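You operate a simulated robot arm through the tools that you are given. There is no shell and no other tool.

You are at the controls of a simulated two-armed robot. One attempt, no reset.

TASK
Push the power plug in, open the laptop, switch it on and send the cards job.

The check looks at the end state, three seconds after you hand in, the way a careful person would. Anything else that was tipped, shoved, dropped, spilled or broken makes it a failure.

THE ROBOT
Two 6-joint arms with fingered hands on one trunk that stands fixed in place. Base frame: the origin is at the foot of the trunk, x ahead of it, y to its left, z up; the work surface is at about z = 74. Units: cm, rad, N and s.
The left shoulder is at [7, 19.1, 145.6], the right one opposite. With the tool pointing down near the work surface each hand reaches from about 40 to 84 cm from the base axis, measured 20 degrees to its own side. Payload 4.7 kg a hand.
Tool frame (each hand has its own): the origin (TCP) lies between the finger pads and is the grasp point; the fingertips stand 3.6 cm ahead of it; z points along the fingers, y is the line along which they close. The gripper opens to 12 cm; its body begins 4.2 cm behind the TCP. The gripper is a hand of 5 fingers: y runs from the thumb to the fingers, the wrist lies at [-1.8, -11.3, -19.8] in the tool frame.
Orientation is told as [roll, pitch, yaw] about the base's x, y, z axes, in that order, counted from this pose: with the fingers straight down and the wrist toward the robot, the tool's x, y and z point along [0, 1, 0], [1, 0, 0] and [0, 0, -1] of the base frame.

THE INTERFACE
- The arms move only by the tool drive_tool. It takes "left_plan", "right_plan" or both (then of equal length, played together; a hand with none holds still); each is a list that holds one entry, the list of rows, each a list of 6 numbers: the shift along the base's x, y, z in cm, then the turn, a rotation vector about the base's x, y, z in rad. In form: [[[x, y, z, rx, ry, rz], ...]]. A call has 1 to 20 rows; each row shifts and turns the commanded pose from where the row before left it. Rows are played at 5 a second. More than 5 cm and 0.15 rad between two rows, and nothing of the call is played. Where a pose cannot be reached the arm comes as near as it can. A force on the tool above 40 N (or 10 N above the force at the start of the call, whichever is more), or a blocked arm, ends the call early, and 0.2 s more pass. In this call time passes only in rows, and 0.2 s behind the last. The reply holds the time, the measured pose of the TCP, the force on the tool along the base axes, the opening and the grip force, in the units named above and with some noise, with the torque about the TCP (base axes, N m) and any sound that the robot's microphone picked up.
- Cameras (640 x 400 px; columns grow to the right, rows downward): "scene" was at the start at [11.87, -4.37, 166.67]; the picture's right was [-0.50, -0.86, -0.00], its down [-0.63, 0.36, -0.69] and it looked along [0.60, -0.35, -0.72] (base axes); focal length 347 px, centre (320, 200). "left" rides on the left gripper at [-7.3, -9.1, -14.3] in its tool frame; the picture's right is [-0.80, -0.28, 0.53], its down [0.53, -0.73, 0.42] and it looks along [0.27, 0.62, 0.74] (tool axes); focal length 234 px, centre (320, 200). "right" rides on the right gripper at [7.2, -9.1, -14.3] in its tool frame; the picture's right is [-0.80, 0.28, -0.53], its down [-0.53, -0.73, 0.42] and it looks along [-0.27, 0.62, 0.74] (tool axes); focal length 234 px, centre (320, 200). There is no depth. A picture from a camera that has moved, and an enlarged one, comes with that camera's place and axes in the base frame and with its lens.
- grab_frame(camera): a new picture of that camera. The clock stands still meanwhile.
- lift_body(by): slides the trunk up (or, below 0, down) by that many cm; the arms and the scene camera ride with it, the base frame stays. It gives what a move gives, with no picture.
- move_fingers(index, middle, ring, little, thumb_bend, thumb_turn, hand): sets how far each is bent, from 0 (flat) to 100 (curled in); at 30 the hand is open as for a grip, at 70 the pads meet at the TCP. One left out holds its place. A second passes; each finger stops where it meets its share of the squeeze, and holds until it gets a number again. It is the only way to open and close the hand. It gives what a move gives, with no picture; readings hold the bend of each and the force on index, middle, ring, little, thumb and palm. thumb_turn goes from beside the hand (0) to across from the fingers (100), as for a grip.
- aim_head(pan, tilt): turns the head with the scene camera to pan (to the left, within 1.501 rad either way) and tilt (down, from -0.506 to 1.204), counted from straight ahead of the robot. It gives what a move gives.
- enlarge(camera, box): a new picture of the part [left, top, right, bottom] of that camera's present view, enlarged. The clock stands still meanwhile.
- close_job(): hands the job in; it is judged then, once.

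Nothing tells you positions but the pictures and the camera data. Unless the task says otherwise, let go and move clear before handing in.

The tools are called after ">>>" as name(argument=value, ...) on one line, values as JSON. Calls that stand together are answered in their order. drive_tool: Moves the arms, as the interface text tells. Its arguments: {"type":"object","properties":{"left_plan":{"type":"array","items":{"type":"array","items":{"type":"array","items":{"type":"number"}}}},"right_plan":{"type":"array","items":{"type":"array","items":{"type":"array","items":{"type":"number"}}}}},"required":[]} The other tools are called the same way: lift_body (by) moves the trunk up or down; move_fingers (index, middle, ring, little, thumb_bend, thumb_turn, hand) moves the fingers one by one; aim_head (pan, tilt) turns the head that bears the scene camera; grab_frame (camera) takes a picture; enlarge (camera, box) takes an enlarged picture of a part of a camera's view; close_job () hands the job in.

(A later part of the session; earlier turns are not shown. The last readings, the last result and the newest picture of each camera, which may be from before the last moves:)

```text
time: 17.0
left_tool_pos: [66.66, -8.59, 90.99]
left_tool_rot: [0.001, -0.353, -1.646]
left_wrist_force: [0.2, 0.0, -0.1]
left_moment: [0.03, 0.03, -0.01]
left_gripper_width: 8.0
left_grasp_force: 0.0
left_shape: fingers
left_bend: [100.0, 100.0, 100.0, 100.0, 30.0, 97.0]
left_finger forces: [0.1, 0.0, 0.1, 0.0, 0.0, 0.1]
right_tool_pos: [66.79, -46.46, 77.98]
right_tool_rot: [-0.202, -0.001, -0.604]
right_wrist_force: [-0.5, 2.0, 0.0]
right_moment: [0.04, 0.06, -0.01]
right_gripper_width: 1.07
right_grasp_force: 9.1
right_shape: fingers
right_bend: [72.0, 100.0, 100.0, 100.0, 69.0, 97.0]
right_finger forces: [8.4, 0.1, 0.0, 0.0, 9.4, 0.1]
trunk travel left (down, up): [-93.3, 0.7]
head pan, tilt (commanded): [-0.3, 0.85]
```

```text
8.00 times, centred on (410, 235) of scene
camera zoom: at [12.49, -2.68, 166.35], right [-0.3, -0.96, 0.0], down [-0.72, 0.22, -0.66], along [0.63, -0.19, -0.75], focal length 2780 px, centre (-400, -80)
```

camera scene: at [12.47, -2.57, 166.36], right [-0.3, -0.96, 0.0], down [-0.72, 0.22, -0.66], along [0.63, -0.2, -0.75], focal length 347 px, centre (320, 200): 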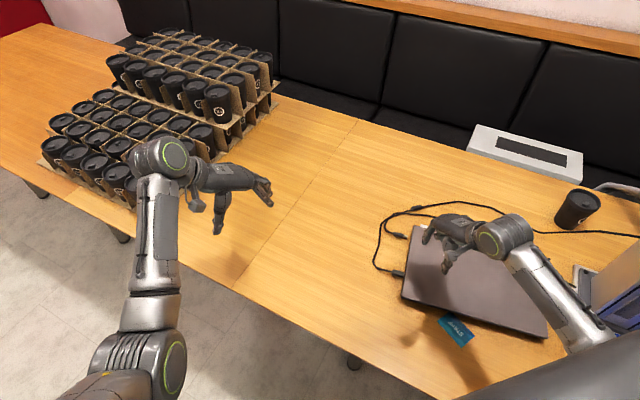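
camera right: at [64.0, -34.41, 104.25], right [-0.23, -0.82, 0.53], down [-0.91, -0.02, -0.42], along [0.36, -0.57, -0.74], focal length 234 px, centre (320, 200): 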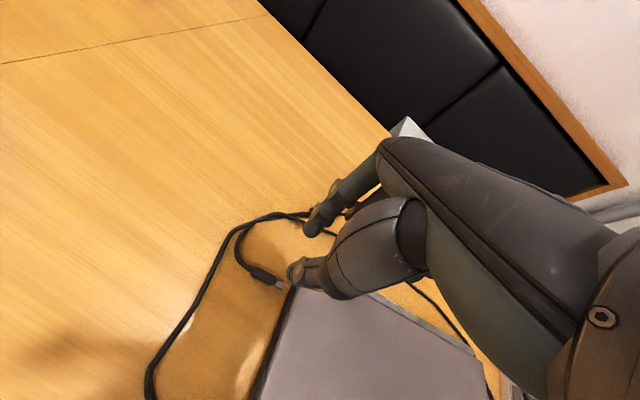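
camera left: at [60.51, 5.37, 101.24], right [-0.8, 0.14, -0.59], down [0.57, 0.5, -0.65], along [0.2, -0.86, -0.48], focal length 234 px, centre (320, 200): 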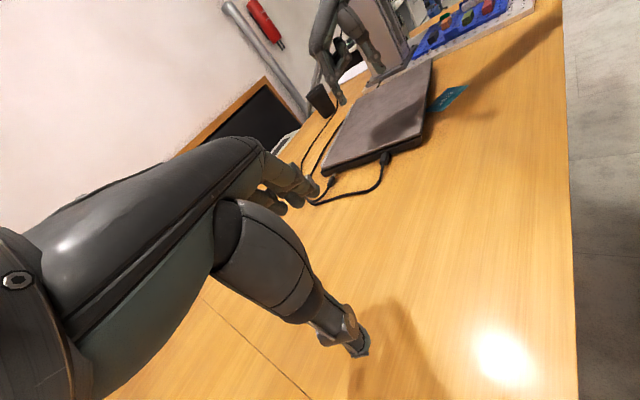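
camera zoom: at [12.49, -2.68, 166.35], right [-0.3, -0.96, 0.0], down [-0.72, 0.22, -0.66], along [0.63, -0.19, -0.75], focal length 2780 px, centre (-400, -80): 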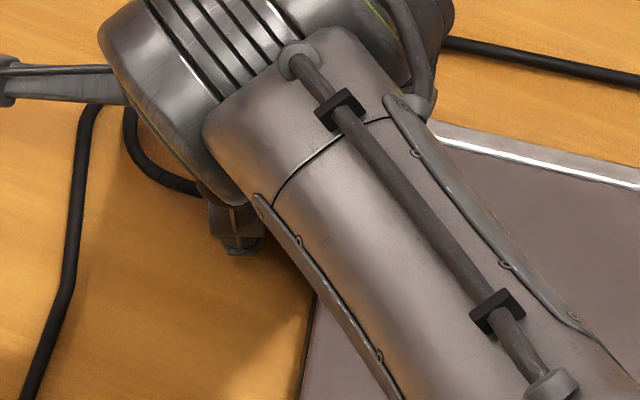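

The plug moves with the hand with little resistance. Continuing in small steps.

>>> drive_tool(right_plan=[[[-0.17, -0.2475, 0, 0, 0, 0], [-0.17, -0.2475, 0, 0, 0, 0]]])

>>> drive_tool(right_plan=[[[-0.17, -0.2475, 0, 0, 0, 0]]])

```text
time: 17.6
left_tool_pos: [66.82, -8.69, 90.93]
left_tool_rot: [0.0, -0.35, -1.648]
left_wrist_force: [0.4, 0.3, 0.1]
left_moment: [-0.01, 0.0, 0.02]
left_gripper_width: 8.03
left_grasp_force: 0.1
left_shape: fingers
left_bend: [100.0, 100.0, 100.0, 100.0, 30.0, 97.0]
left_finger forces: [0.0, 0.1, 0.0, 0.1, 0.0, 0.0]
right_tool_pos: [66.46, -46.97, 77.92]
right_tool_rot: [-0.201, 0.0, -0.604]
right_wrist_force: [-0.7, 0.8, 0.2]
right_moment: [0.03, 0.05, 0.01]
right_gripper_width: 1.06
right_grasp_force: 9.1
right_shape: fingers
right_bend: [72.0, 100.0, 100.0, 100.0, 69.0, 97.0]
right_finger forces: [8.6, 0.0, 0.0, 0.0, 9.5, 0.1]
trunk travel left (down, up): [-93.3, 0.7]
head pan, tilt (commanded): [-0.3, 0.85]
```

```text
time: 18.0
left_tool_pos: [66.79, -8.68, 90.91]
left_tool_rot: [0.0, -0.352, -1.647]
left_wrist_force: [-0.3, 0.3, -0.2]
left_moment: [0.0, 0.01, 0.03]
left_gripper_width: 8.03
left_grasp_force: 0.1
left_shape: fingers
left_bend: [100.0, 100.0, 100.0, 100.0, 30.0, 97.0]
left_finger forces: [0.0, 0.1, 0.0, 0.0, 0.1, 0.1]
right_tool_pos: [66.37, -47.19, 77.96]
right_tool_rot: [-0.2, -0.001, -0.603]
right_wrist_force: [-0.4, 0.3, -1.0]
right_moment: [-0.05, 0.06, 0.04]
right_gripper_width: 1.06
right_grasp_force: 8.7
right_shape: fingers
right_bend: [72.0, 100.0, 100.0, 100.0, 69.0, 97.0]
right_finger forces: [8.8, 0.0, 0.1, 0.1, 9.3, 0.0]
trunk travel left (down, up): [-93.3, 0.7]
head pan, tilt (commanded): [-0.3, 0.85]
```

No resistance after 1.8 cm, so the tip seems to be entering. Continuing with checks.

>>> drive_tool(right_plan=[[[-0.17, -0.2475, 0, 0, 0, 0], [-0.17, -0.2475, 0, 0, 0, 0]]])

>>> enlarge(camera="left", box=[310, 140, 390, 210])

>>> enlarge(camera="right", box=[220, 190, 360, 310])

```text
time: 18.6
left_tool_pos: [66.83, -8.72, 90.89]
left_tool_rot: [-0.001, -0.351, -1.648]
left_wrist_force: [-0.1, -0.5, 0.3]
left_moment: [0.01, 0.03, 0.02]
left_gripper_width: 8.01
left_grasp_force: 0.2
left_shape: fingers
left_bend: [100.0, 100.0, 100.0, 100.0, 30.0, 97.0]
left_finger forces: [0.0, 0.0, 0.0, 0.1, 0.0, 0.1]
right_tool_pos: [66.12, -47.66, 77.97]
right_tool_rot: [-0.199, 0.0, -0.606]
right_wrist_force: [0.9, 3.0, 0.1]
right_moment: [0.08, 0.01, 0.02]
right_gripper_width: 1.04
right_grasp_force: 8.6
right_shape: fingers
right_bend: [72.0, 100.0, 100.0, 100.0, 69.0, 97.0]
right_finger forces: [8.4, 0.1, 0.0, 0.1, 9.5, 0.0]
trunk travel left (down, up): [-93.3, 0.7]
head pan, tilt (commanded): [-0.3, 0.85]
```

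```text
5.71 times, centred on (350, 175) of left
camera zoom: at [60.58, 5.34, 101.2], right [-0.8, 0.14, -0.59], down [0.57, 0.5, -0.65], along [0.2, -0.85, -0.48], focal length 1338 px, centre (149, 343)
```

zoom: 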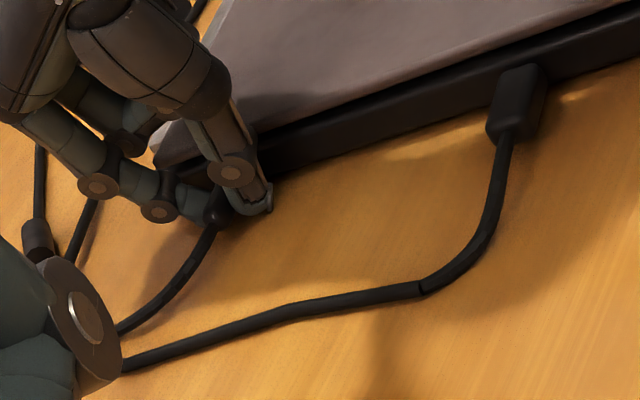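

```text
3.33 times, centred on (290, 250) of right
camera zoom: at [64.17, -34.15, 90.53], right [-0.16, -0.72, 0.67], down [-0.95, -0.08, -0.31], along [0.28, -0.69, -0.67], focal length 781 px, centre (420, 33)
```

zoom: 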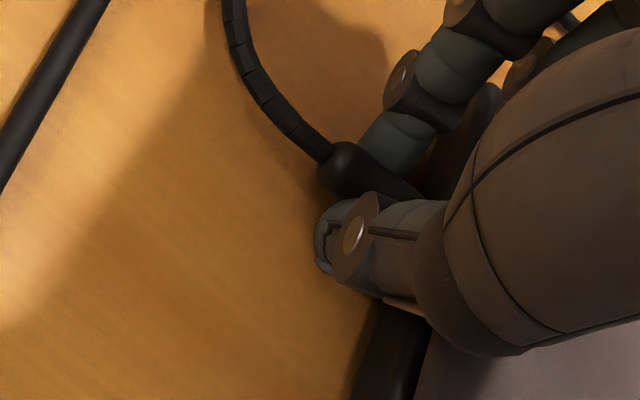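

Resistance is beginning (about 3 N). Going on in 2 mm steps to seat the plug.

>>> drive_tool(right_plan=[[[-0.113, -0.165, 0, 0, 0, 0]]])

>>> drive_tool(right_plan=[[[-0.113, -0.165, 0, 0, 0, 0]]])

>>> drive_tool(right_plan=[[[-0.113, -0.165, 0, 0, 0, 0]]])

>>> enlarge(camera="left", box=[310, 140, 390, 210])

```text
time: 19.0
left_tool_pos: [66.7, -8.59, 90.85]
left_tool_rot: [-0.001, -0.352, -1.648]
left_wrist_force: [0.1, 0.7, 0.1]
left_moment: [-0.02, -0.01, 0.01]
left_gripper_width: 8.0
left_grasp_force: 0.0
left_shape: fingers
left_bend: [100.0, 100.0, 100.0, 100.0, 30.0, 97.0]
left_finger forces: [0.1, 0.0, 0.0, 0.0, 0.1, 0.0]
right_tool_pos: [66.12, -47.7, 78.05]
right_tool_rot: [-0.199, -0.001, -0.601]
right_wrist_force: [3.6, 5.2, -0.8]
right_moment: [0.2, -0.04, 0.01]
right_gripper_width: 1.06
right_grasp_force: 9.3
right_shape: fingers
right_bend: [72.0, 100.0, 100.0, 100.0, 69.0, 97.0]
right_finger forces: [8.7, 0.0, 0.0, 0.0, 10.2, 0.0]
trunk travel left (down, up): [-93.3, 0.7]
head pan, tilt (commanded): [-0.3, 0.85]
```

```text
time: 19.4
left_tool_pos: [66.89, -8.69, 90.92]
left_tool_rot: [-0.003, -0.352, -1.648]
left_wrist_force: [-0.4, 0.5, -0.4]
left_moment: [-0.03, -0.01, 0.01]
left_gripper_width: 8.02
left_grasp_force: 0.0
left_shape: fingers
left_bend: [100.0, 100.0, 100.0, 100.0, 30.0, 97.0]
left_finger forces: [0.0, 0.0, 0.1, 0.0, 0.1, 0.1]
right_tool_pos: [65.93, -47.94, 77.98]
right_tool_rot: [-0.198, 0.0, -0.603]
right_wrist_force: [4.1, 8.0, -0.3]
right_moment: [0.2, -0.12, 0.02]
right_gripper_width: 1.07
right_grasp_force: 9.7
right_shape: fingers
right_bend: [72.0, 100.0, 100.0, 100.0, 69.0, 96.0]
right_finger forces: [9.1, 0.1, 0.1, 0.0, 10.3, 0.0]
trunk travel left (down, up): [-93.3, 0.7]
head pan, tilt (commanded): [-0.3, 0.85]
```

```text
time: 19.8
left_tool_pos: [66.89, -8.58, 91.05]
left_tool_rot: [0.0, -0.352, -1.648]
left_wrist_force: [0.0, 0.4, 0.2]
left_moment: [0.01, -0.02, 0.03]
left_gripper_width: 8.0
left_grasp_force: 0.0
left_shape: fingers
left_bend: [100.0, 100.0, 100.0, 100.0, 30.0, 97.0]
left_finger forces: [0.1, 0.1, 0.0, 0.0, 0.1, 0.0]
right_tool_pos: [65.86, -48.11, 78.06]
right_tool_rot: [-0.2, -0.002, -0.602]
right_wrist_force: [4.6, 9.6, 0.5]
right_moment: [0.26, -0.15, 0.01]
right_gripper_width: 1.07
right_grasp_force: 10.0
right_shape: fingers
right_bend: [72.0, 100.0, 100.0, 100.0, 69.0, 96.0]
right_finger forces: [9.5, 0.0, 0.1, 0.0, 10.4, 0.0]
trunk travel left (down, up): [-93.3, 0.7]
head pan, tilt (commanded): [-0.3, 0.85]
```

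```text
5.71 times, centred on (350, 175) of left
camera zoom: at [60.6, 5.44, 101.2], right [-0.8, 0.14, -0.59], down [0.57, 0.5, -0.65], along [0.2, -0.85, -0.48], focal length 1338 px, centre (149, 343)
```

zoom: 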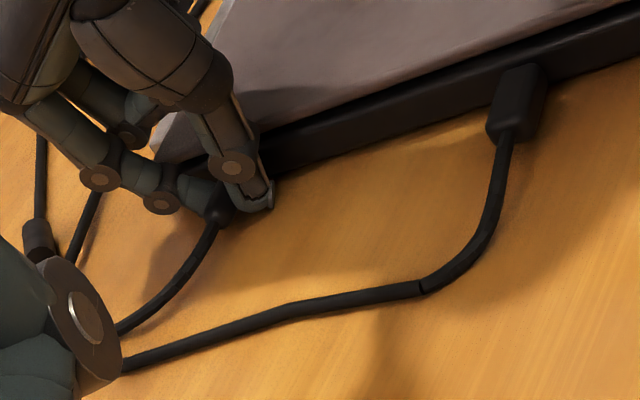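

Force along the axis is now about 10 N and the advance has slowed. Looking closely to judge whether the plug body has met the laptop's side.

>>> enlarge(camera="right", box=[270, 210, 350, 270])

>>> enlarge(camera="left", box=[335, 155, 375, 185])

```text
6.67 times, centred on (310, 240) of right
camera zoom: at [63.94, -34.57, 90.6], right [-0.16, -0.72, 0.67], down [-0.95, -0.08, -0.31], along [0.28, -0.69, -0.67], focal length 1561 px, centre (387, -67)
```

zoom: 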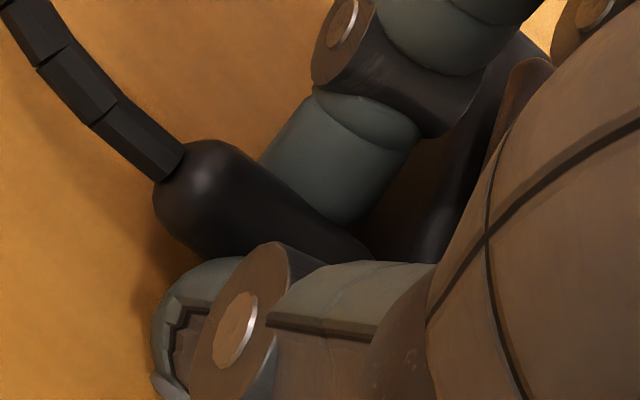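

```text
13.33 times, centred on (355, 170) of left
camera zoom: at [60.6, 5.44, 101.2], right [-0.8, 0.14, -0.59], down [0.57, 0.5, -0.65], along [0.2, -0.85, -0.48], focal length 3122 px, centre (-147, 600)
```

zoom: 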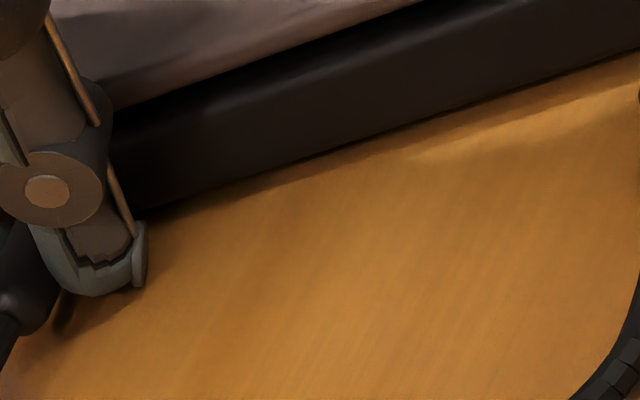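

The plug has slipped slightly in my fingers, so it met firm resistance. I'll release, raise the hand and look at how far in it is.

>>> move_fingers(hand="right", index=56, thumb_bend=56)

>>> drive_tool(right_plan=[[[0, 0, 2, 0, 0, 0], [0, 0, 3, 0, 0, 0], [0.5, 0.8, 4, 0, 0, 0], [0.5, 0.8, 4, 0, 0, 0]]])

>>> enlarge(camera="left", box=[310, 140, 390, 210])

>>> enlarge(camera="right", box=[220, 190, 360, 310])

```text
time: 20.8
left_tool_pos: [66.78, -8.59, 91.06]
left_tool_rot: [-0.001, -0.352, -1.648]
left_wrist_force: [0.5, 0.2, 0.3]
left_moment: [0.0, -0.01, -0.03]
left_gripper_width: 7.99
left_grasp_force: 0.0
left_shape: fingers
left_bend: [100.0, 100.0, 100.0, 100.0, 30.0, 97.0]
left_finger forces: [0.0, 0.0, 0.0, 0.1, 0.0, 0.0]
right_tool_pos: [65.74, -48.26, 78.14]
right_tool_rot: [-0.201, -0.001, -0.605]
right_wrist_force: [-1.1, -1.3, 8.6]
right_moment: [-0.19, -0.16, -0.16]
right_gripper_width: 4.13
right_grasp_force: 5.0
right_shape: fingers
right_bend: [57.0, 100.0, 100.0, 100.0, 57.0, 97.0]
right_finger forces: [8.5, 0.0, 0.0, 0.0, 1.3, 0.0]
trunk travel left (down, up): [-93.3, 0.7]
head pan, tilt (commanded): [-0.3, 0.85]
```

```text
time: 21.8
left_tool_pos: [66.77, -8.6, 90.98]
left_tool_rot: [0.0, -0.354, -1.647]
left_wrist_force: [0.0, -0.8, 0.3]
left_moment: [-0.01, 0.02, 0.0]
left_gripper_width: 8.0
left_grasp_force: 0.0
left_shape: fingers
left_bend: [100.0, 100.0, 100.0, 100.0, 30.0, 97.0]
left_finger forces: [0.0, 0.0, 0.0, 0.0, 0.0, 0.0]
right_tool_pos: [66.57, -46.59, 91.16]
right_tool_rot: [-0.201, -0.001, -0.604]
right_wrist_force: [-0.4, -0.5, -0.2]
right_moment: [-0.02, 0.0, -0.01]
right_gripper_width: 4.46
right_grasp_force: 0.1
right_shape: fingers
right_bend: [56.0, 100.0, 100.0, 100.0, 56.0, 97.0]
right_finger forces: [0.0, 0.0, 0.0, 0.0, 0.0, 0.0]
trunk travel left (down, up): [-93.3, 0.7]
head pan, tilt (commanded): [-0.3, 0.85]
```

```text
5.71 times, centred on (350, 175) of left
camera zoom: at [60.53, 5.38, 101.23], right [-0.8, 0.14, -0.59], down [0.57, 0.5, -0.65], along [0.2, -0.85, -0.48], focal length 1338 px, centre (149, 343)
```

zoom: 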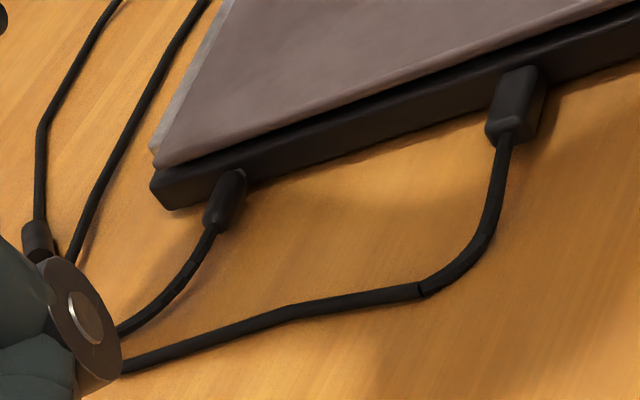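

```text
3.33 times, centred on (290, 250) of right
camera zoom: at [64.77, -33.15, 103.54], right [-0.16, -0.72, 0.68], down [-0.95, -0.08, -0.31], along [0.28, -0.69, -0.67], focal length 781 px, centre (420, 33)
```

zoom: 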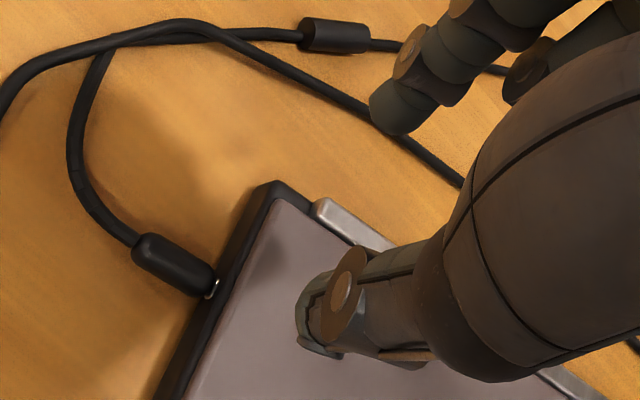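

Now I can see the plug in its port. Zooming tight on the joint.

>>> enlarge(camera="right", box=[245, 235, 285, 265])

>>> enlarge(camera="left", box=[330, 160, 360, 185])

>>> enlarge(camera="scene", box=[390, 220, 440, 260])

```text
13.33 times, centred on (265, 250) of right
camera zoom: at [64.77, -33.15, 103.54], right [-0.16, -0.72, 0.68], down [-0.95, -0.08, -0.31], along [0.28, -0.69, -0.67], focal length 3122 px, centre (1053, -467)
```

zoom: 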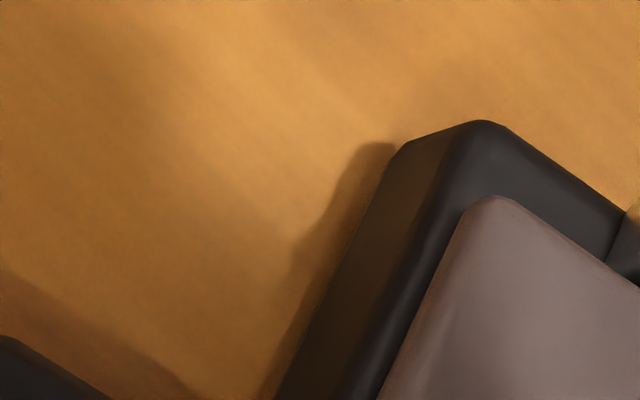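

```text
16.00 times, centred on (345, 172) of left
camera zoom: at [60.53, 5.38, 101.23], right [-0.8, 0.14, -0.59], down [0.57, 0.5, -0.65], along [0.2, -0.85, -0.48], focal length 3747 px, centre (-80, 640)
```

zoom: 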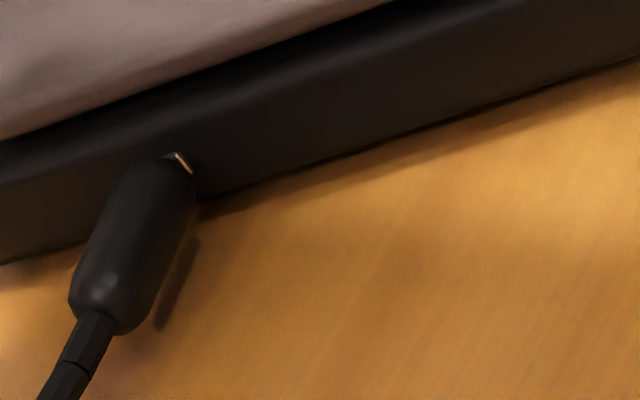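

```text
10.00 times, centred on (415, 240) of scene
camera zoom: at [12.43, -2.56, 166.36], right [-0.3, -0.96, 0.0], down [-0.72, 0.22, -0.66], along [0.63, -0.2, -0.75], focal length 3474 px, centre (-630, -200)
```

zoom: 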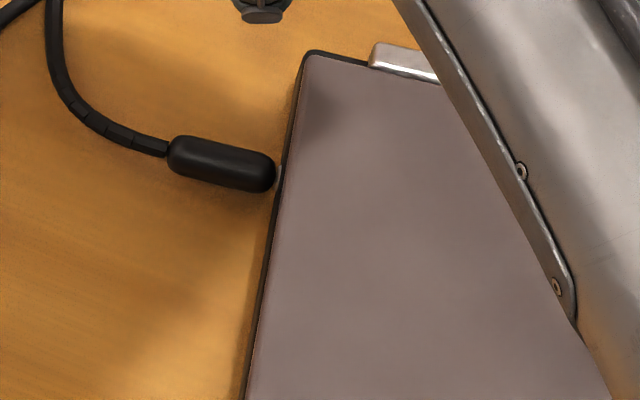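

A sliver of the silver tip is still visible. Zooming properly on the joint from the right-hand camera.

>>> enlarge(camera="right", box=[230, 257, 278, 292])

>>> enlarge(camera="scene", box=[398, 228, 418, 243])

```text
11.43 times, centred on (254, 274) of right
camera zoom: at [64.77, -33.15, 103.54], right [-0.16, -0.72, 0.68], down [-0.95, -0.08, -0.31], along [0.28, -0.69, -0.67], focal length 2676 px, centre (1074, -651)
```

zoom: 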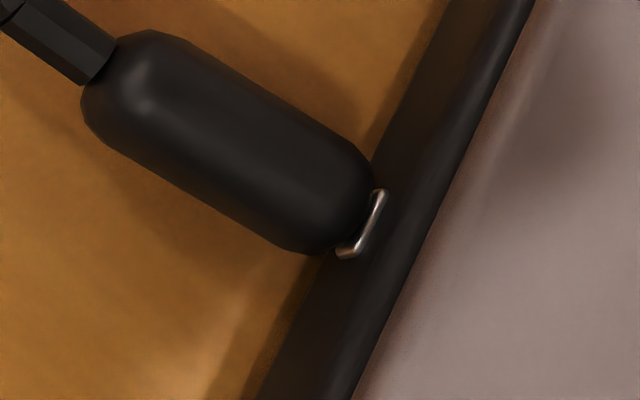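

```text
16.00 times, centred on (408, 236) of scene
camera zoom: at [12.43, -2.56, 166.36], right [-0.3, -0.96, 0.0], down [-0.72, 0.22, -0.66], along [0.63, -0.2, -0.75], focal length 5559 px, centre (-1088, -368)
```

zoom: 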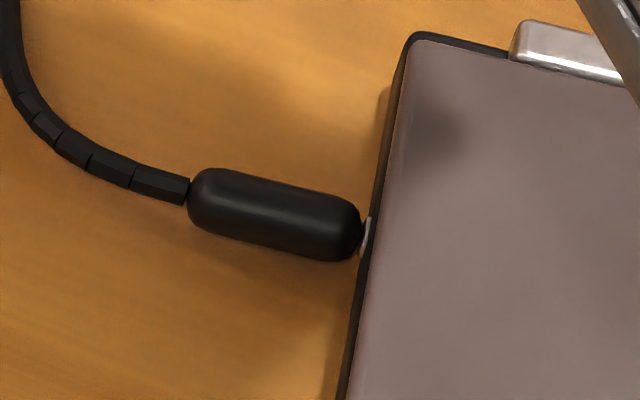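

The plug tip is in the port, with at most a millimetre or two left (possibly just the port's metal rim showing). To be sure it's fully home, I'll pinch just behind the plug body so the fingertips bear on its back shoulders, and push again.

>>> drive_tool(right_plan=[[[0.85, 0.75, -3, 0, 0, 0], [0, 0, -4, 0, 0, 0], [0, 0, -4, 0, 0, 0], [0, 0, -1.3, 0, 0, 0]]])

>>> enlarge(camera="right", box=[250, 210, 350, 280])

```text
time: 22.8
left_tool_pos: [66.69, -8.6, 90.98]
left_tool_rot: [0.0, -0.352, -1.648]
left_wrist_force: [0.2, -0.8, 0.2]
left_moment: [-0.03, 0.02, -0.01]
left_gripper_width: 8.03
left_grasp_force: 0.1
left_shape: fingers
left_bend: [100.0, 100.0, 100.0, 100.0, 30.0, 97.0]
left_finger forces: [0.0, 0.0, 0.1, 0.0, 0.0, 0.1]
right_tool_pos: [67.59, -45.78, 78.6]
right_tool_rot: [-0.2, 0.0, -0.602]
right_wrist_force: [-0.2, 0.2, -0.5]
right_moment: [0.0, 0.03, -0.01]
right_gripper_width: 4.46
right_grasp_force: 0.0
right_shape: fingers
right_bend: [56.0, 100.0, 100.0, 100.0, 56.0, 97.0]
right_finger forces: [0.0, 0.1, 0.0, 0.0, 0.1, 0.1]
trunk travel left (down, up): [-93.3, 0.7]
head pan, tilt (commanded): [-0.3, 0.85]
```

```text
5.71 times, centred on (300, 245) of right
camera zoom: at [65.63, -32.37, 91.15], right [-0.16, -0.72, 0.68], down [-0.95, -0.08, -0.31], along [0.28, -0.69, -0.67], focal length 1338 px, centre (434, -57)
```

zoom: 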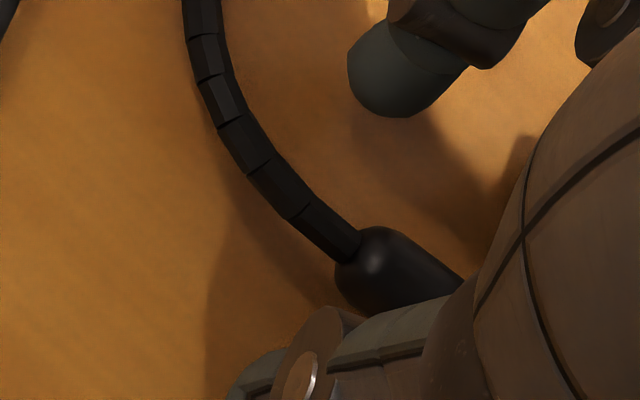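

The pinch line crosses right at the back end of the plug body; I'll shift 0.7 cm outward so it closes on the cable neck just behind the body, then lower and close.

>>> drive_tool(right_plan=[[[0.4, 0.58, 0, 0, 0, 0], [0, 0, -0.45, 0, 0, 0]]])

>>> move_fingers(hand="right", index=74, thumb_bend=74)

>>> enlarge(camera="right", box=[250, 210, 350, 280])

```text
time: 23.4
left_tool_pos: [66.76, -8.64, 91.04]
left_tool_rot: [0.0, -0.352, -1.647]
left_wrist_force: [0.5, 0.5, -0.2]
left_moment: [0.01, 0.03, 0.01]
left_gripper_width: 8.02
left_grasp_force: 0.1
left_shape: fingers
left_bend: [100.0, 100.0, 100.0, 100.0, 30.0, 97.0]
left_finger forces: [0.0, 0.0, 0.0, 0.0, 0.1, 0.0]
right_tool_pos: [67.89, -45.11, 78.35]
right_tool_rot: [-0.2, 0.001, -0.605]
right_wrist_force: [-0.4, 0.0, 0.3]
right_moment: [0.0, 0.03, -0.01]
right_gripper_width: 4.46
right_grasp_force: 0.0
right_shape: fingers
right_bend: [56.0, 100.0, 100.0, 100.0, 56.0, 97.0]
right_finger forces: [0.0, 0.0, 0.0, 0.0, 0.0, 0.1]
trunk travel left (down, up): [-93.3, 0.7]
head pan, tilt (commanded): [-0.3, 0.85]
```

```text
time: 24.4
left_tool_pos: [66.66, -8.63, 91.03]
left_tool_rot: [-0.001, -0.351, -1.646]
left_wrist_force: [0.1, -0.2, 0.2]
left_moment: [0.02, -0.02, 0.03]
left_gripper_width: 8.0
left_grasp_force: 0.1
left_shape: fingers
left_bend: [100.0, 100.0, 100.0, 100.0, 30.0, 97.0]
left_finger forces: [0.0, 0.1, 0.1, 0.0, 0.0, 0.1]
right_tool_pos: [67.9, -45.37, 78.3]
right_tool_rot: [-0.202, 0.0, -0.604]
right_wrist_force: [-0.3, -0.3, -0.1]
right_moment: [0.03, 0.02, 0.02]
right_gripper_width: 0.01
right_grasp_force: 0.0
right_shape: fingers
right_bend: [73.0, 100.0, 100.0, 100.0, 72.0, 97.0]
right_finger forces: [0.0, 0.0, 0.0, 0.0, 0.0, 0.0]
trunk travel left (down, up): [-93.3, 0.7]
head pan, tilt (commanded): [-0.3, 0.85]
```

```text
5.71 times, centred on (300, 245) of right
camera zoom: at [66.0, -31.81, 90.78], right [-0.16, -0.72, 0.67], down [-0.95, -0.08, -0.31], along [0.28, -0.69, -0.67], focal length 1338 px, centre (434, -57)
```

zoom: 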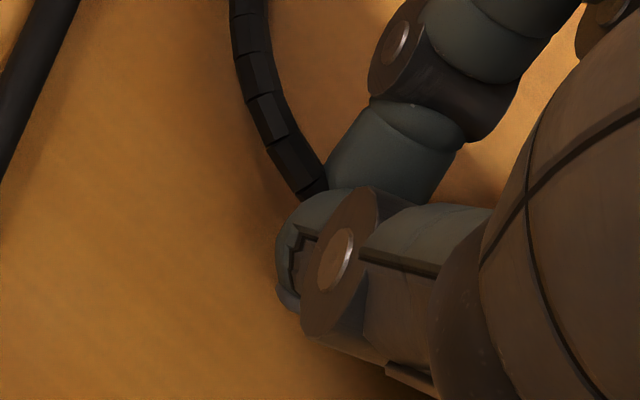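

The fingers closed completely behind the plug (the cable gives no resistance), so now they form a solid pusher behind it. Pushing in along the axis in small steps.

>>> drive_tool(right_plan=[[[-0.113, -0.165, 0, 0, 0, 0], [-0.113, -0.165, 0, 0, 0, 0]]])

>>> drive_tool(right_plan=[[[-0.113, -0.165, 0, 0, 0, 0]]])

>>> enlarge(camera="right", box=[250, 210, 350, 280])

```text
time: 25.0
left_tool_pos: [66.83, -8.68, 91.0]
left_tool_rot: [-0.001, -0.35, -1.648]
left_wrist_force: [0.6, 0.1, 0.3]
left_moment: [0.0, -0.01, 0.03]
left_gripper_width: 8.01
left_grasp_force: 0.1
left_shape: fingers
left_bend: [100.0, 100.0, 100.0, 100.0, 30.0, 97.0]
left_finger forces: [0.0, 0.0, 0.0, 0.0, 0.1, 0.0]
right_tool_pos: [67.75, -45.64, 78.3]
right_tool_rot: [-0.2, 0.0, -0.605]
right_wrist_force: [0.7, 0.9, 0.1]
right_moment: [0.02, -0.04, -0.04]
right_gripper_width: 0.0
right_grasp_force: 0.1
right_shape: fingers
right_bend: [73.0, 100.0, 100.0, 100.0, 72.0, 97.0]
right_finger forces: [0.1, 0.0, 0.0, 0.0, 0.0, 0.1]
trunk travel left (down, up): [-93.3, 0.7]
head pan, tilt (commanded): [-0.3, 0.85]
```

```text
time: 25.4
left_tool_pos: [66.83, -8.67, 90.9]
left_tool_rot: [0.001, -0.353, -1.647]
left_wrist_force: [-0.4, -0.3, 0.4]
left_moment: [0.0, 0.04, -0.03]
left_gripper_width: 8.04
left_grasp_force: 0.1
left_shape: fingers
left_bend: [100.0, 100.0, 100.0, 100.0, 30.0, 97.0]
left_finger forces: [0.0, 0.0, 0.1, 0.0, 0.0, 0.1]
right_tool_pos: [67.63, -45.9, 78.31]
right_tool_rot: [-0.2, 0.001, -0.603]
right_wrist_force: [2.6, 1.7, 0.0]
right_moment: [0.06, -0.06, 0.0]
right_gripper_width: 0.01
right_grasp_force: 0.1
right_shape: fingers
right_bend: [73.0, 100.0, 100.0, 100.0, 72.0, 97.0]
right_finger forces: [0.0, 0.0, 0.0, 0.0, 0.0, 0.0]
trunk travel left (down, up): [-93.3, 0.7]
head pan, tilt (commanded): [-0.3, 0.85]
```

```text
5.71 times, centred on (300, 245) of right
camera zoom: at [65.71, -32.25, 90.83], right [-0.16, -0.72, 0.67], down [-0.95, -0.08, -0.31], along [0.28, -0.69, -0.67], focal length 1338 px, centre (434, -57)
```

zoom: 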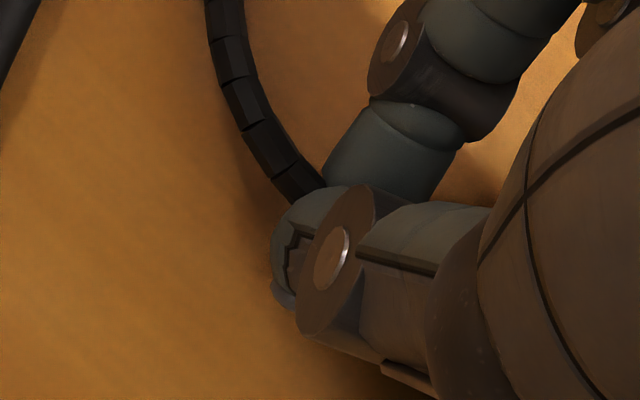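

Contact begins (about 3 N). I'll keep pressing in 1.5 mm steps.

>>> drive_tool(right_plan=[[[-0.085, -0.124, 0, 0, 0, 0]]])

>>> drive_tool(right_plan=[[[-0.085, -0.124, 0, 0, 0, 0]]])

>>> drive_tool(right_plan=[[[-0.085, -0.124, 0, 0, 0, 0]]])

>>> drive_tool(right_plan=[[[-0.085, -0.124, 0, 0, 0, 0]]])

>>> enlarge(camera="left", box=[310, 140, 390, 210])

```text
time: 25.8
left_tool_pos: [66.86, -8.58, 90.97]
left_tool_rot: [0.0, -0.352, -1.647]
left_wrist_force: [0.2, 0.0, -0.6]
left_moment: [-0.02, 0.03, -0.01]
left_gripper_width: 8.0
left_grasp_force: 0.0
left_shape: fingers
left_bend: [100.0, 100.0, 100.0, 100.0, 30.0, 97.0]
left_finger forces: [0.0, 0.1, 0.1, 0.0, 0.0, 0.1]
right_tool_pos: [67.67, -45.74, 78.36]
right_tool_rot: [-0.199, 0.001, -0.601]
right_wrist_force: [2.5, 5.3, -0.3]
right_moment: [0.09, -0.06, 0.0]
right_gripper_width: 0.01
right_grasp_force: 0.0
right_shape: fingers
right_bend: [73.0, 100.0, 100.0, 100.0, 72.0, 97.0]
right_finger forces: [0.1, 0.0, 0.0, 0.1, 0.0, 0.1]
trunk travel left (down, up): [-93.3, 0.7]
head pan, tilt (commanded): [-0.3, 0.85]
```

```text
time: 26.2
left_tool_pos: [66.8, -8.57, 90.89]
left_tool_rot: [0.002, -0.351, -1.647]
left_wrist_force: [0.3, -0.4, 1.0]
left_moment: [-0.01, -0.02, -0.01]
left_gripper_width: 8.0
left_grasp_force: 0.0
left_shape: fingers
left_bend: [100.0, 100.0, 100.0, 100.0, 30.0, 97.0]
left_finger forces: [0.0, 0.0, 0.1, 0.1, 0.0, 0.1]
right_tool_pos: [67.63, -45.9, 78.28]
right_tool_rot: [-0.2, 0.0, -0.602]
right_wrist_force: [4.5, 6.5, 0.3]
right_moment: [0.2, -0.11, -0.04]
right_gripper_width: 0.01
right_grasp_force: 0.1
right_shape: fingers
right_bend: [73.0, 100.0, 100.0, 100.0, 72.0, 97.0]
right_finger forces: [0.0, 0.0, 0.0, 0.0, 0.0, 0.0]
trunk travel left (down, up): [-93.3, 0.7]
head pan, tilt (commanded): [-0.3, 0.85]
```

```text
time: 26.6
left_tool_pos: [66.8, -8.57, 90.97]
left_tool_rot: [-0.001, -0.35, -1.648]
left_wrist_force: [-1.1, 0.5, -0.3]
left_moment: [-0.02, 0.0, -0.02]
left_gripper_width: 8.02
left_grasp_force: 0.1
left_shape: fingers
left_bend: [100.0, 100.0, 100.0, 100.0, 30.0, 97.0]
left_finger forces: [0.1, 0.1, 0.0, 0.0, 0.0, 0.0]
right_tool_pos: [67.53, -46.01, 78.3]
right_tool_rot: [-0.201, 0.0, -0.601]
right_wrist_force: [5.6, 8.7, 0.6]
right_moment: [0.21, -0.14, -0.01]
right_gripper_width: 0.0
right_grasp_force: 5.3
right_shape: fingers
right_bend: [73.0, 100.0, 100.0, 100.0, 72.0, 97.0]
right_finger forces: [10.9, 0.0, 0.0, 0.0, 0.0, 0.0]
trunk travel left (down, up): [-93.3, 0.7]
head pan, tilt (commanded): [-0.3, 0.85]
```

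```text
time: 27.0
left_tool_pos: [66.8, -8.6, 90.81]
left_tool_rot: [-0.001, -0.353, -1.649]
left_wrist_force: [-0.4, 0.4, -0.5]
left_moment: [-0.01, 0.03, 0.0]
left_gripper_width: 8.01
left_grasp_force: 0.0
left_shape: fingers
left_bend: [100.0, 100.0, 100.0, 100.0, 30.0, 97.0]
left_finger forces: [0.0, 0.0, 0.1, 0.0, 0.1, 0.0]
right_tool_pos: [67.37, -46.12, 78.29]
right_tool_rot: [-0.202, -0.001, -0.604]
right_wrist_force: [7.5, 7.3, 0.7]
right_moment: [0.2, -0.17, 0.02]
right_gripper_width: 0.01
right_grasp_force: 5.9
right_shape: fingers
right_bend: [73.0, 100.0, 100.0, 100.0, 72.0, 97.0]
right_finger forces: [11.4, 0.0, 0.0, 0.0, 0.1, 0.0]
trunk travel left (down, up): [-93.3, 0.7]
head pan, tilt (commanded): [-0.3, 0.85]
```

```text
5.71 times, centred on (350, 175) of left
camera zoom: at [60.6, 5.42, 101.2], right [-0.8, 0.14, -0.59], down [0.57, 0.5, -0.65], along [0.2, -0.85, -0.48], focal length 1338 px, centre (149, 343)
```

zoom: 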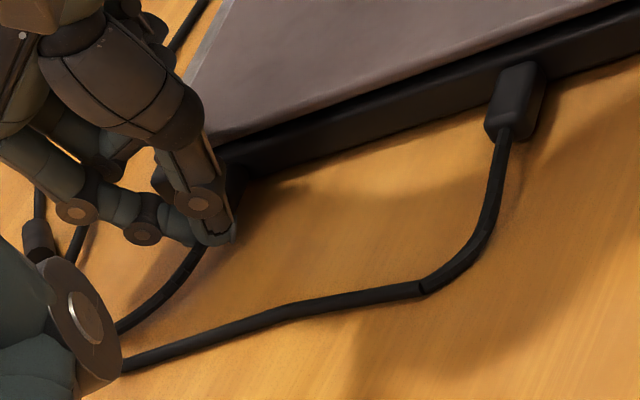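

The force is holding at about 11 N while advancing slightly; I must make sure it is the plug and not the laptop that moves. Checking against the earlier scene picture.

>>> enlarge(camera="scene", box=[360, 190, 460, 300])

>>> enlarge(camera="scene", box=[380, 210, 440, 260])

```text
3.64 times, centred on (410, 245) of scene
camera zoom: at [12.54, -2.52, 166.36], right [-0.3, -0.96, 0.0], down [-0.72, 0.22, -0.66], along [0.63, -0.2, -0.75], focal length 1263 px, centre (-7, 36)
```

zoom: 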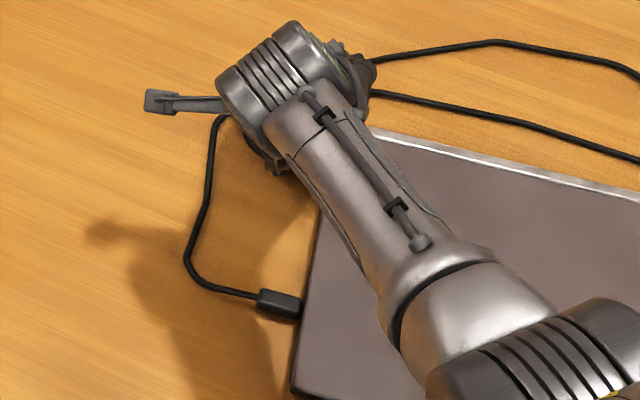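

```text
8.00 times, centred on (410, 235) of scene
camera zoom: at [12.54, -2.52, 166.36], right [-0.3, -0.96, 0.0], down [-0.72, 0.22, -0.66], along [0.63, -0.2, -0.75], focal length 2780 px, centre (-400, -80)
```

zoom: 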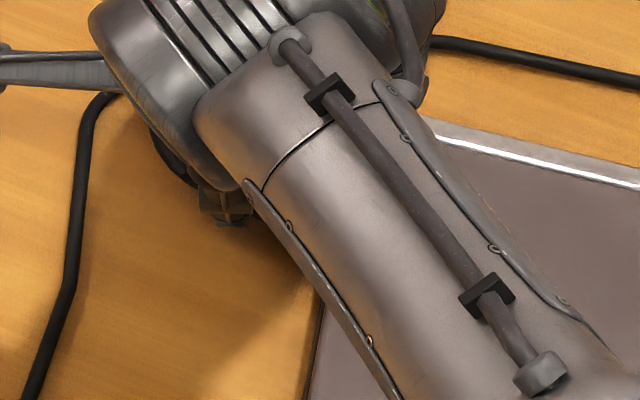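

The laptop has begun to slide by 2–3 mm, so I stop pushing now. Backing the hand off and inspecting the joint.

>>> drive_tool(right_plan=[[[0.3, 0.45, 0, 0, 0, 0], [0.6, 0.8, 1, 0, 0, 0], [0, 0, 4, 0, 0, 0], [0, 0, 4, 0, 0, 0], [0, 0, 4, 0, 0, 0]]])

>>> enlarge(camera="right", box=[220, 250, 300, 310])

>>> enlarge(camera="left", box=[330, 160, 360, 185])

>>> enlarge(camera="scene", box=[398, 228, 418, 243])

```text
time: 28.2
left_tool_pos: [66.66, -8.64, 90.99]
left_tool_rot: [0.0, -0.35, -1.647]
left_wrist_force: [-0.5, -0.4, -0.1]
left_moment: [0.02, 0.01, 0.03]
left_gripper_width: 8.0
left_grasp_force: 0.2
left_shape: fingers
left_bend: [100.0, 100.0, 100.0, 100.0, 30.0, 97.0]
left_finger forces: [0.0, 0.0, 0.0, 0.1, 0.0, 0.0]
right_tool_pos: [68.07, -45.05, 91.32]
right_tool_rot: [-0.2, 0.001, -0.604]
right_wrist_force: [-1.0, 0.3, 0.0]
right_moment: [-0.04, -0.04, 0.0]
right_gripper_width: 0.0
right_grasp_force: 0.1
right_shape: fingers
right_bend: [73.0, 100.0, 100.0, 100.0, 72.0, 97.0]
right_finger forces: [0.0, 0.0, 0.0, 0.1, 0.0, 0.1]
trunk travel left (down, up): [-93.3, 0.7]
head pan, tilt (commanded): [-0.3, 0.85]
```

```text
6.67 times, centred on (260, 280) of right
camera zoom: at [66.22, -31.55, 103.88], right [-0.16, -0.72, 0.67], down [-0.95, -0.08, -0.31], along [0.28, -0.69, -0.67], focal length 1561 px, centre (720, -333)
```

zoom: 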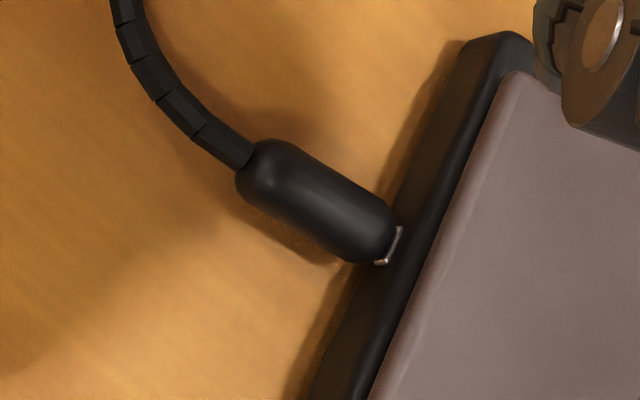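

```text
16.00 times, centred on (345, 172) of left
camera zoom: at [60.51, 5.35, 101.25], right [-0.8, 0.14, -0.59], down [0.57, 0.5, -0.65], along [0.2, -0.85, -0.48], focal length 3747 px, centre (-80, 640)
```

zoom: 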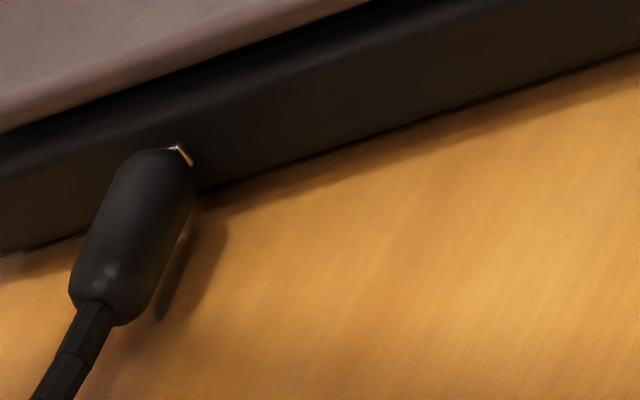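

```text
16.00 times, centred on (408, 236) of scene
camera zoom: at [12.4, -2.61, 166.36], right [-0.3, -0.96, 0.0], down [-0.72, 0.22, -0.66], along [0.63, -0.19, -0.75], focal length 5559 px, centre (-1088, -368)
```

zoom: 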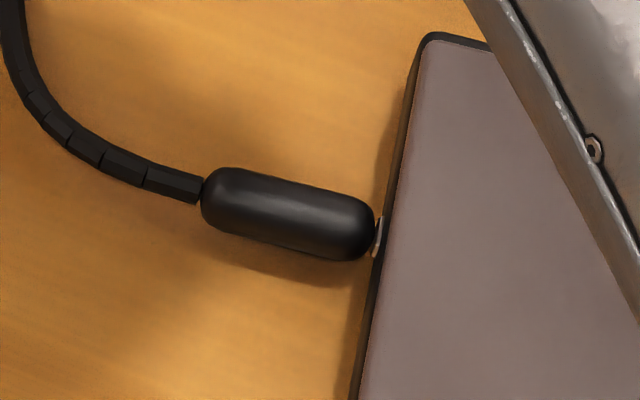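

The plug and laptop keep the same relation, so the plug is seated against the port's metal rim; the laptop moved only ~2 mm. Now I'll look at the lid's front edge for opening it, and at the card in front.

>>> enlarge(camera="left", box=[380, 70, 480, 160])

>>> enlarge(camera="left", box=[400, 115, 440, 150])

>>> enlarge(camera="scene", box=[400, 260, 560, 360])

```text
4.44 times, centred on (430, 115) of left
camera zoom: at [60.51, 5.35, 101.25], right [-0.8, 0.14, -0.59], down [0.57, 0.5, -0.65], along [0.2, -0.85, -0.48], focal length 1041 px, centre (-169, 578)
```

zoom: 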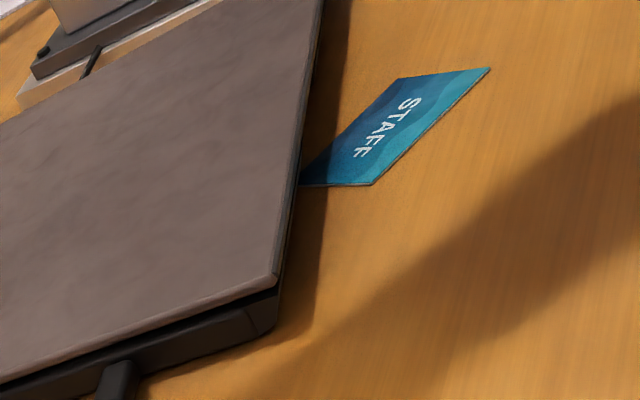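

```text
11.43 times, centred on (420, 132) of left
camera zoom: at [60.51, 5.35, 101.25], right [-0.8, 0.14, -0.59], down [0.57, 0.5, -0.65], along [0.2, -0.85, -0.48], focal length 2676 px, centre (-823, 971)
```

zoom: 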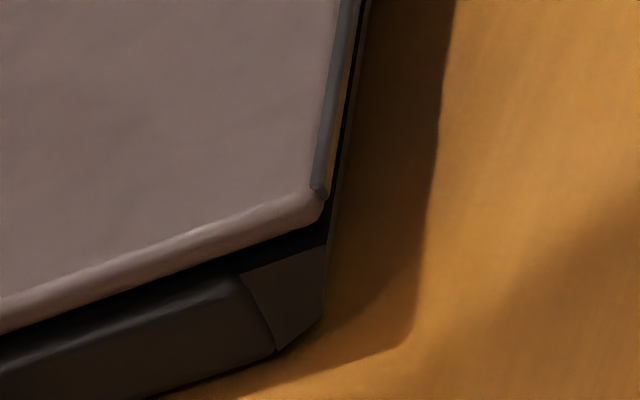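

```text
4.00 times, centred on (480, 310) of scene
camera zoom: at [12.4, -2.61, 166.36], right [-0.3, -0.96, 0.0], down [-0.72, 0.22, -0.66], along [0.63, -0.19, -0.75], focal length 1390 px, centre (-320, -240)
```

zoom: 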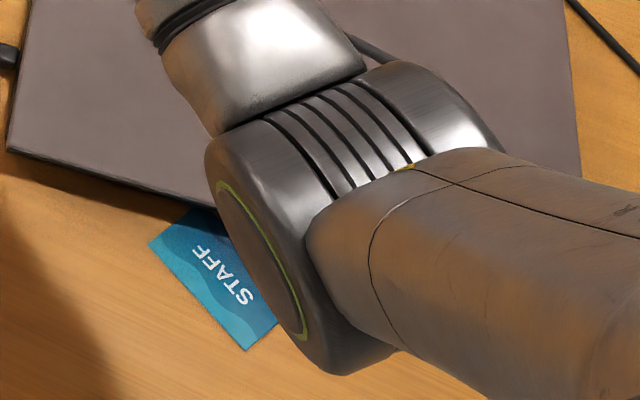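

The lid's front edge sits just behind the base's front edge, and the STAFF card lies against the front about a third of the way along, so I must avoid that spot. I'll move the right hand back in front of the laptop (high) to look straight at the front lip.

>>> drive_tool(right_plan=[[[-3.5, 0.8, 2, 0.0823, -0.0568, 0], [-3.9, 0.9, 1, 0.0823, -0.0568, 0], [-3.9, 0.9, 0, 0, 0, 0], [-3.9, 0.9, 0, 0, 0, 0], [-3.9, 0.9, 0, 0, 0, 0], [-3.9, 0.9, 0, 0, 0, 0], [-3.9, 0.9, 0, -0.0565, -0.0825, 0], [-3.9, 0.9, -2, -0.0565, -0.0825, 0], [-3.9, 0.9, -3, -0.0565, -0.0825, 0], [-3.5, 0.9, -3, 0, 0, 0]]])

>>> grab_frame(camera="right")

>>> grab_frame(camera="scene")

```text
time: 30.4
left_tool_pos: [66.63, -8.55, 91.03]
left_tool_rot: [0.001, -0.352, -1.648]
left_wrist_force: [0.1, 0.8, 0.4]
left_moment: [0.02, -0.01, 0.07]
left_gripper_width: 8.0
left_grasp_force: 0.1
left_shape: fingers
left_bend: [100.0, 100.0, 100.0, 100.0, 30.0, 97.0]
left_finger forces: [0.1, 0.1, 0.1, 0.0, 0.1, 0.1]
right_tool_pos: [29.77, -36.08, 86.56]
right_tool_rot: [0.002, -0.303, -0.604]
right_wrist_force: [-0.3, 0.4, -0.4]
right_moment: [-0.02, -0.01, -0.01]
right_gripper_width: 0.03
right_grasp_force: 0.0
right_shape: fingers
right_bend: [73.0, 100.0, 100.0, 100.0, 72.0, 97.0]
right_finger forces: [0.0, 0.0, 0.1, 0.1, 0.0, 0.1]
trunk travel left (down, up): [-93.3, 0.7]
head pan, tilt (commanded): [-0.3, 0.85]
```

```text
taken
camera right: at [23.15, -22.67, 97.42], right [-0.37, -0.72, 0.58], down [-0.77, -0.11, -0.62], along [0.52, -0.68, -0.52], focal length 234 px, centre (320, 200)
```

right: 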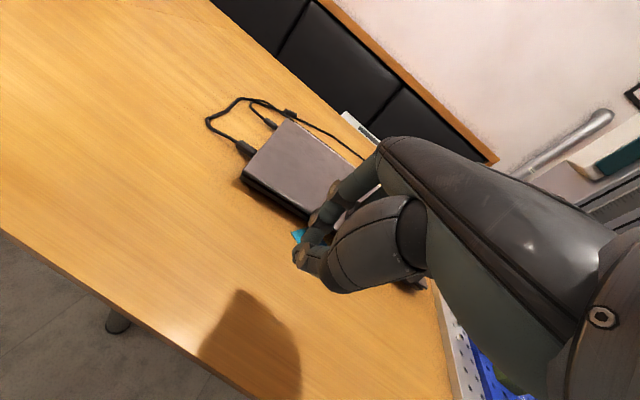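

```text
taken
camera scene: at [12.28, -2.59, 166.38], right [-0.3, -0.96, 0.0], down [-0.72, 0.22, -0.66], along [0.63, -0.19, -0.75], focal length 347 px, centre (320, 200)
```

scene: 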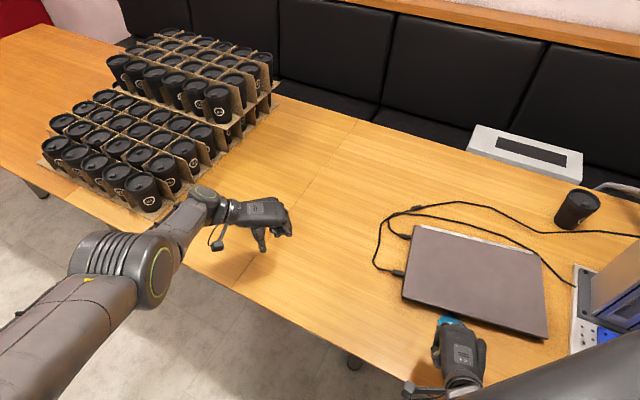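

>>> enlarge(camera="right", box=[230, 150, 340, 230])

>>> enlarge(camera="scene", box=[390, 200, 560, 360])

>>> enlarge(camera="scene", box=[395, 220, 425, 245])

```text
5.00 times, centred on (285, 190) of right
camera zoom: at [23.15, -22.67, 97.42], right [-0.37, -0.72, 0.58], down [-0.77, -0.11, -0.62], along [0.52, -0.68, -0.52], focal length 1171 px, centre (495, 250)
```

zoom: 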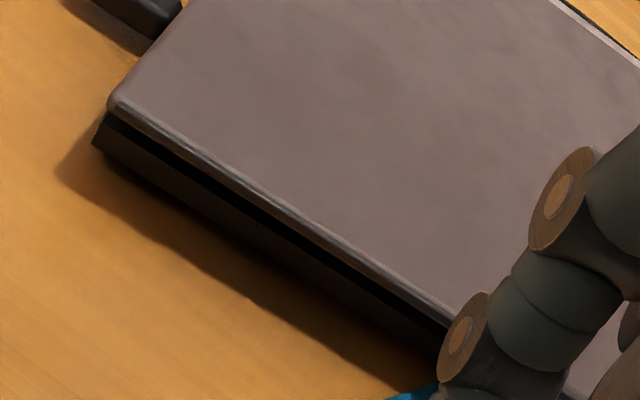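

```text
2.50 times, centred on (475, 280) of scene
camera zoom: at [12.28, -2.59, 166.38], right [-0.3, -0.96, 0.0], down [-0.72, 0.22, -0.66], along [0.63, -0.19, -0.75], focal length 869 px, centre (-68, 0)
```

zoom: 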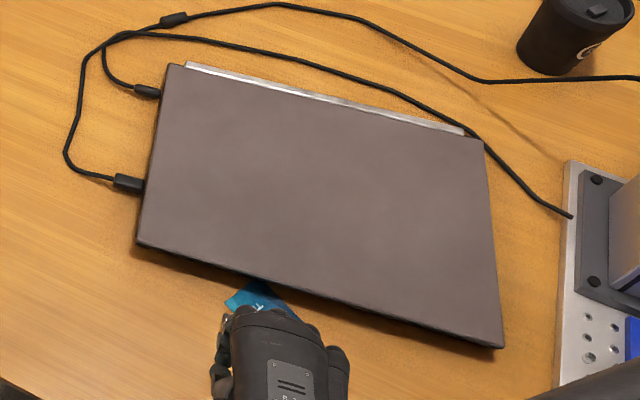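

```text
16.00 times, centred on (410, 232) of scene
camera zoom: at [12.28, -2.59, 166.38], right [-0.3, -0.96, 0.0], down [-0.72, 0.22, -0.66], along [0.63, -0.19, -0.75], focal length 5559 px, centre (-1120, -320)
```

zoom: 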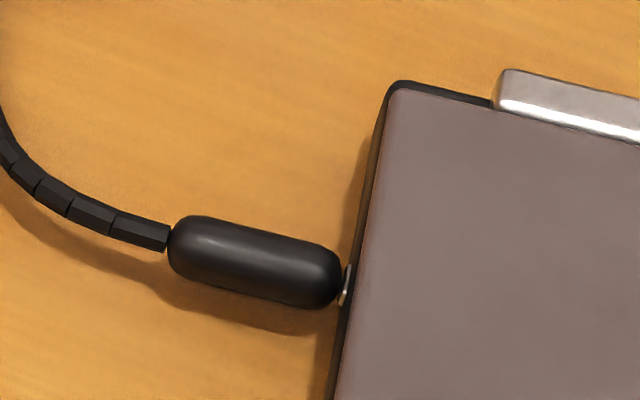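

>>> enlarge(camera="right", box=[240, 165, 280, 195])

>>> enlarge(camera="right", box=[275, 190, 315, 220])

```text
13.33 times, centred on (260, 180) of right
camera zoom: at [23.15, -22.67, 97.42], right [-0.37, -0.72, 0.58], down [-0.77, -0.11, -0.62], along [0.52, -0.68, -0.52], focal length 3122 px, centre (1120, 467)
```

zoom: 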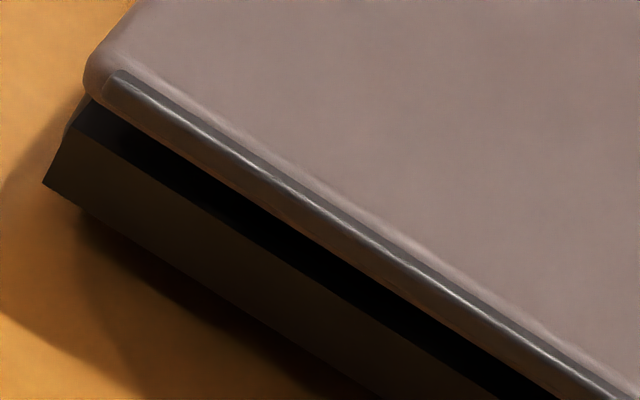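

```text
13.33 times, centred on (295, 205) of right
camera zoom: at [23.15, -22.67, 97.42], right [-0.37, -0.72, 0.58], down [-0.77, -0.11, -0.62], along [0.52, -0.68, -0.52], focal length 3122 px, centre (653, 133)
```

zoom: 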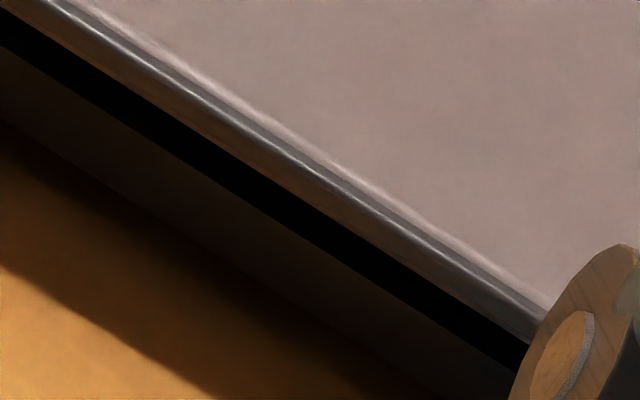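

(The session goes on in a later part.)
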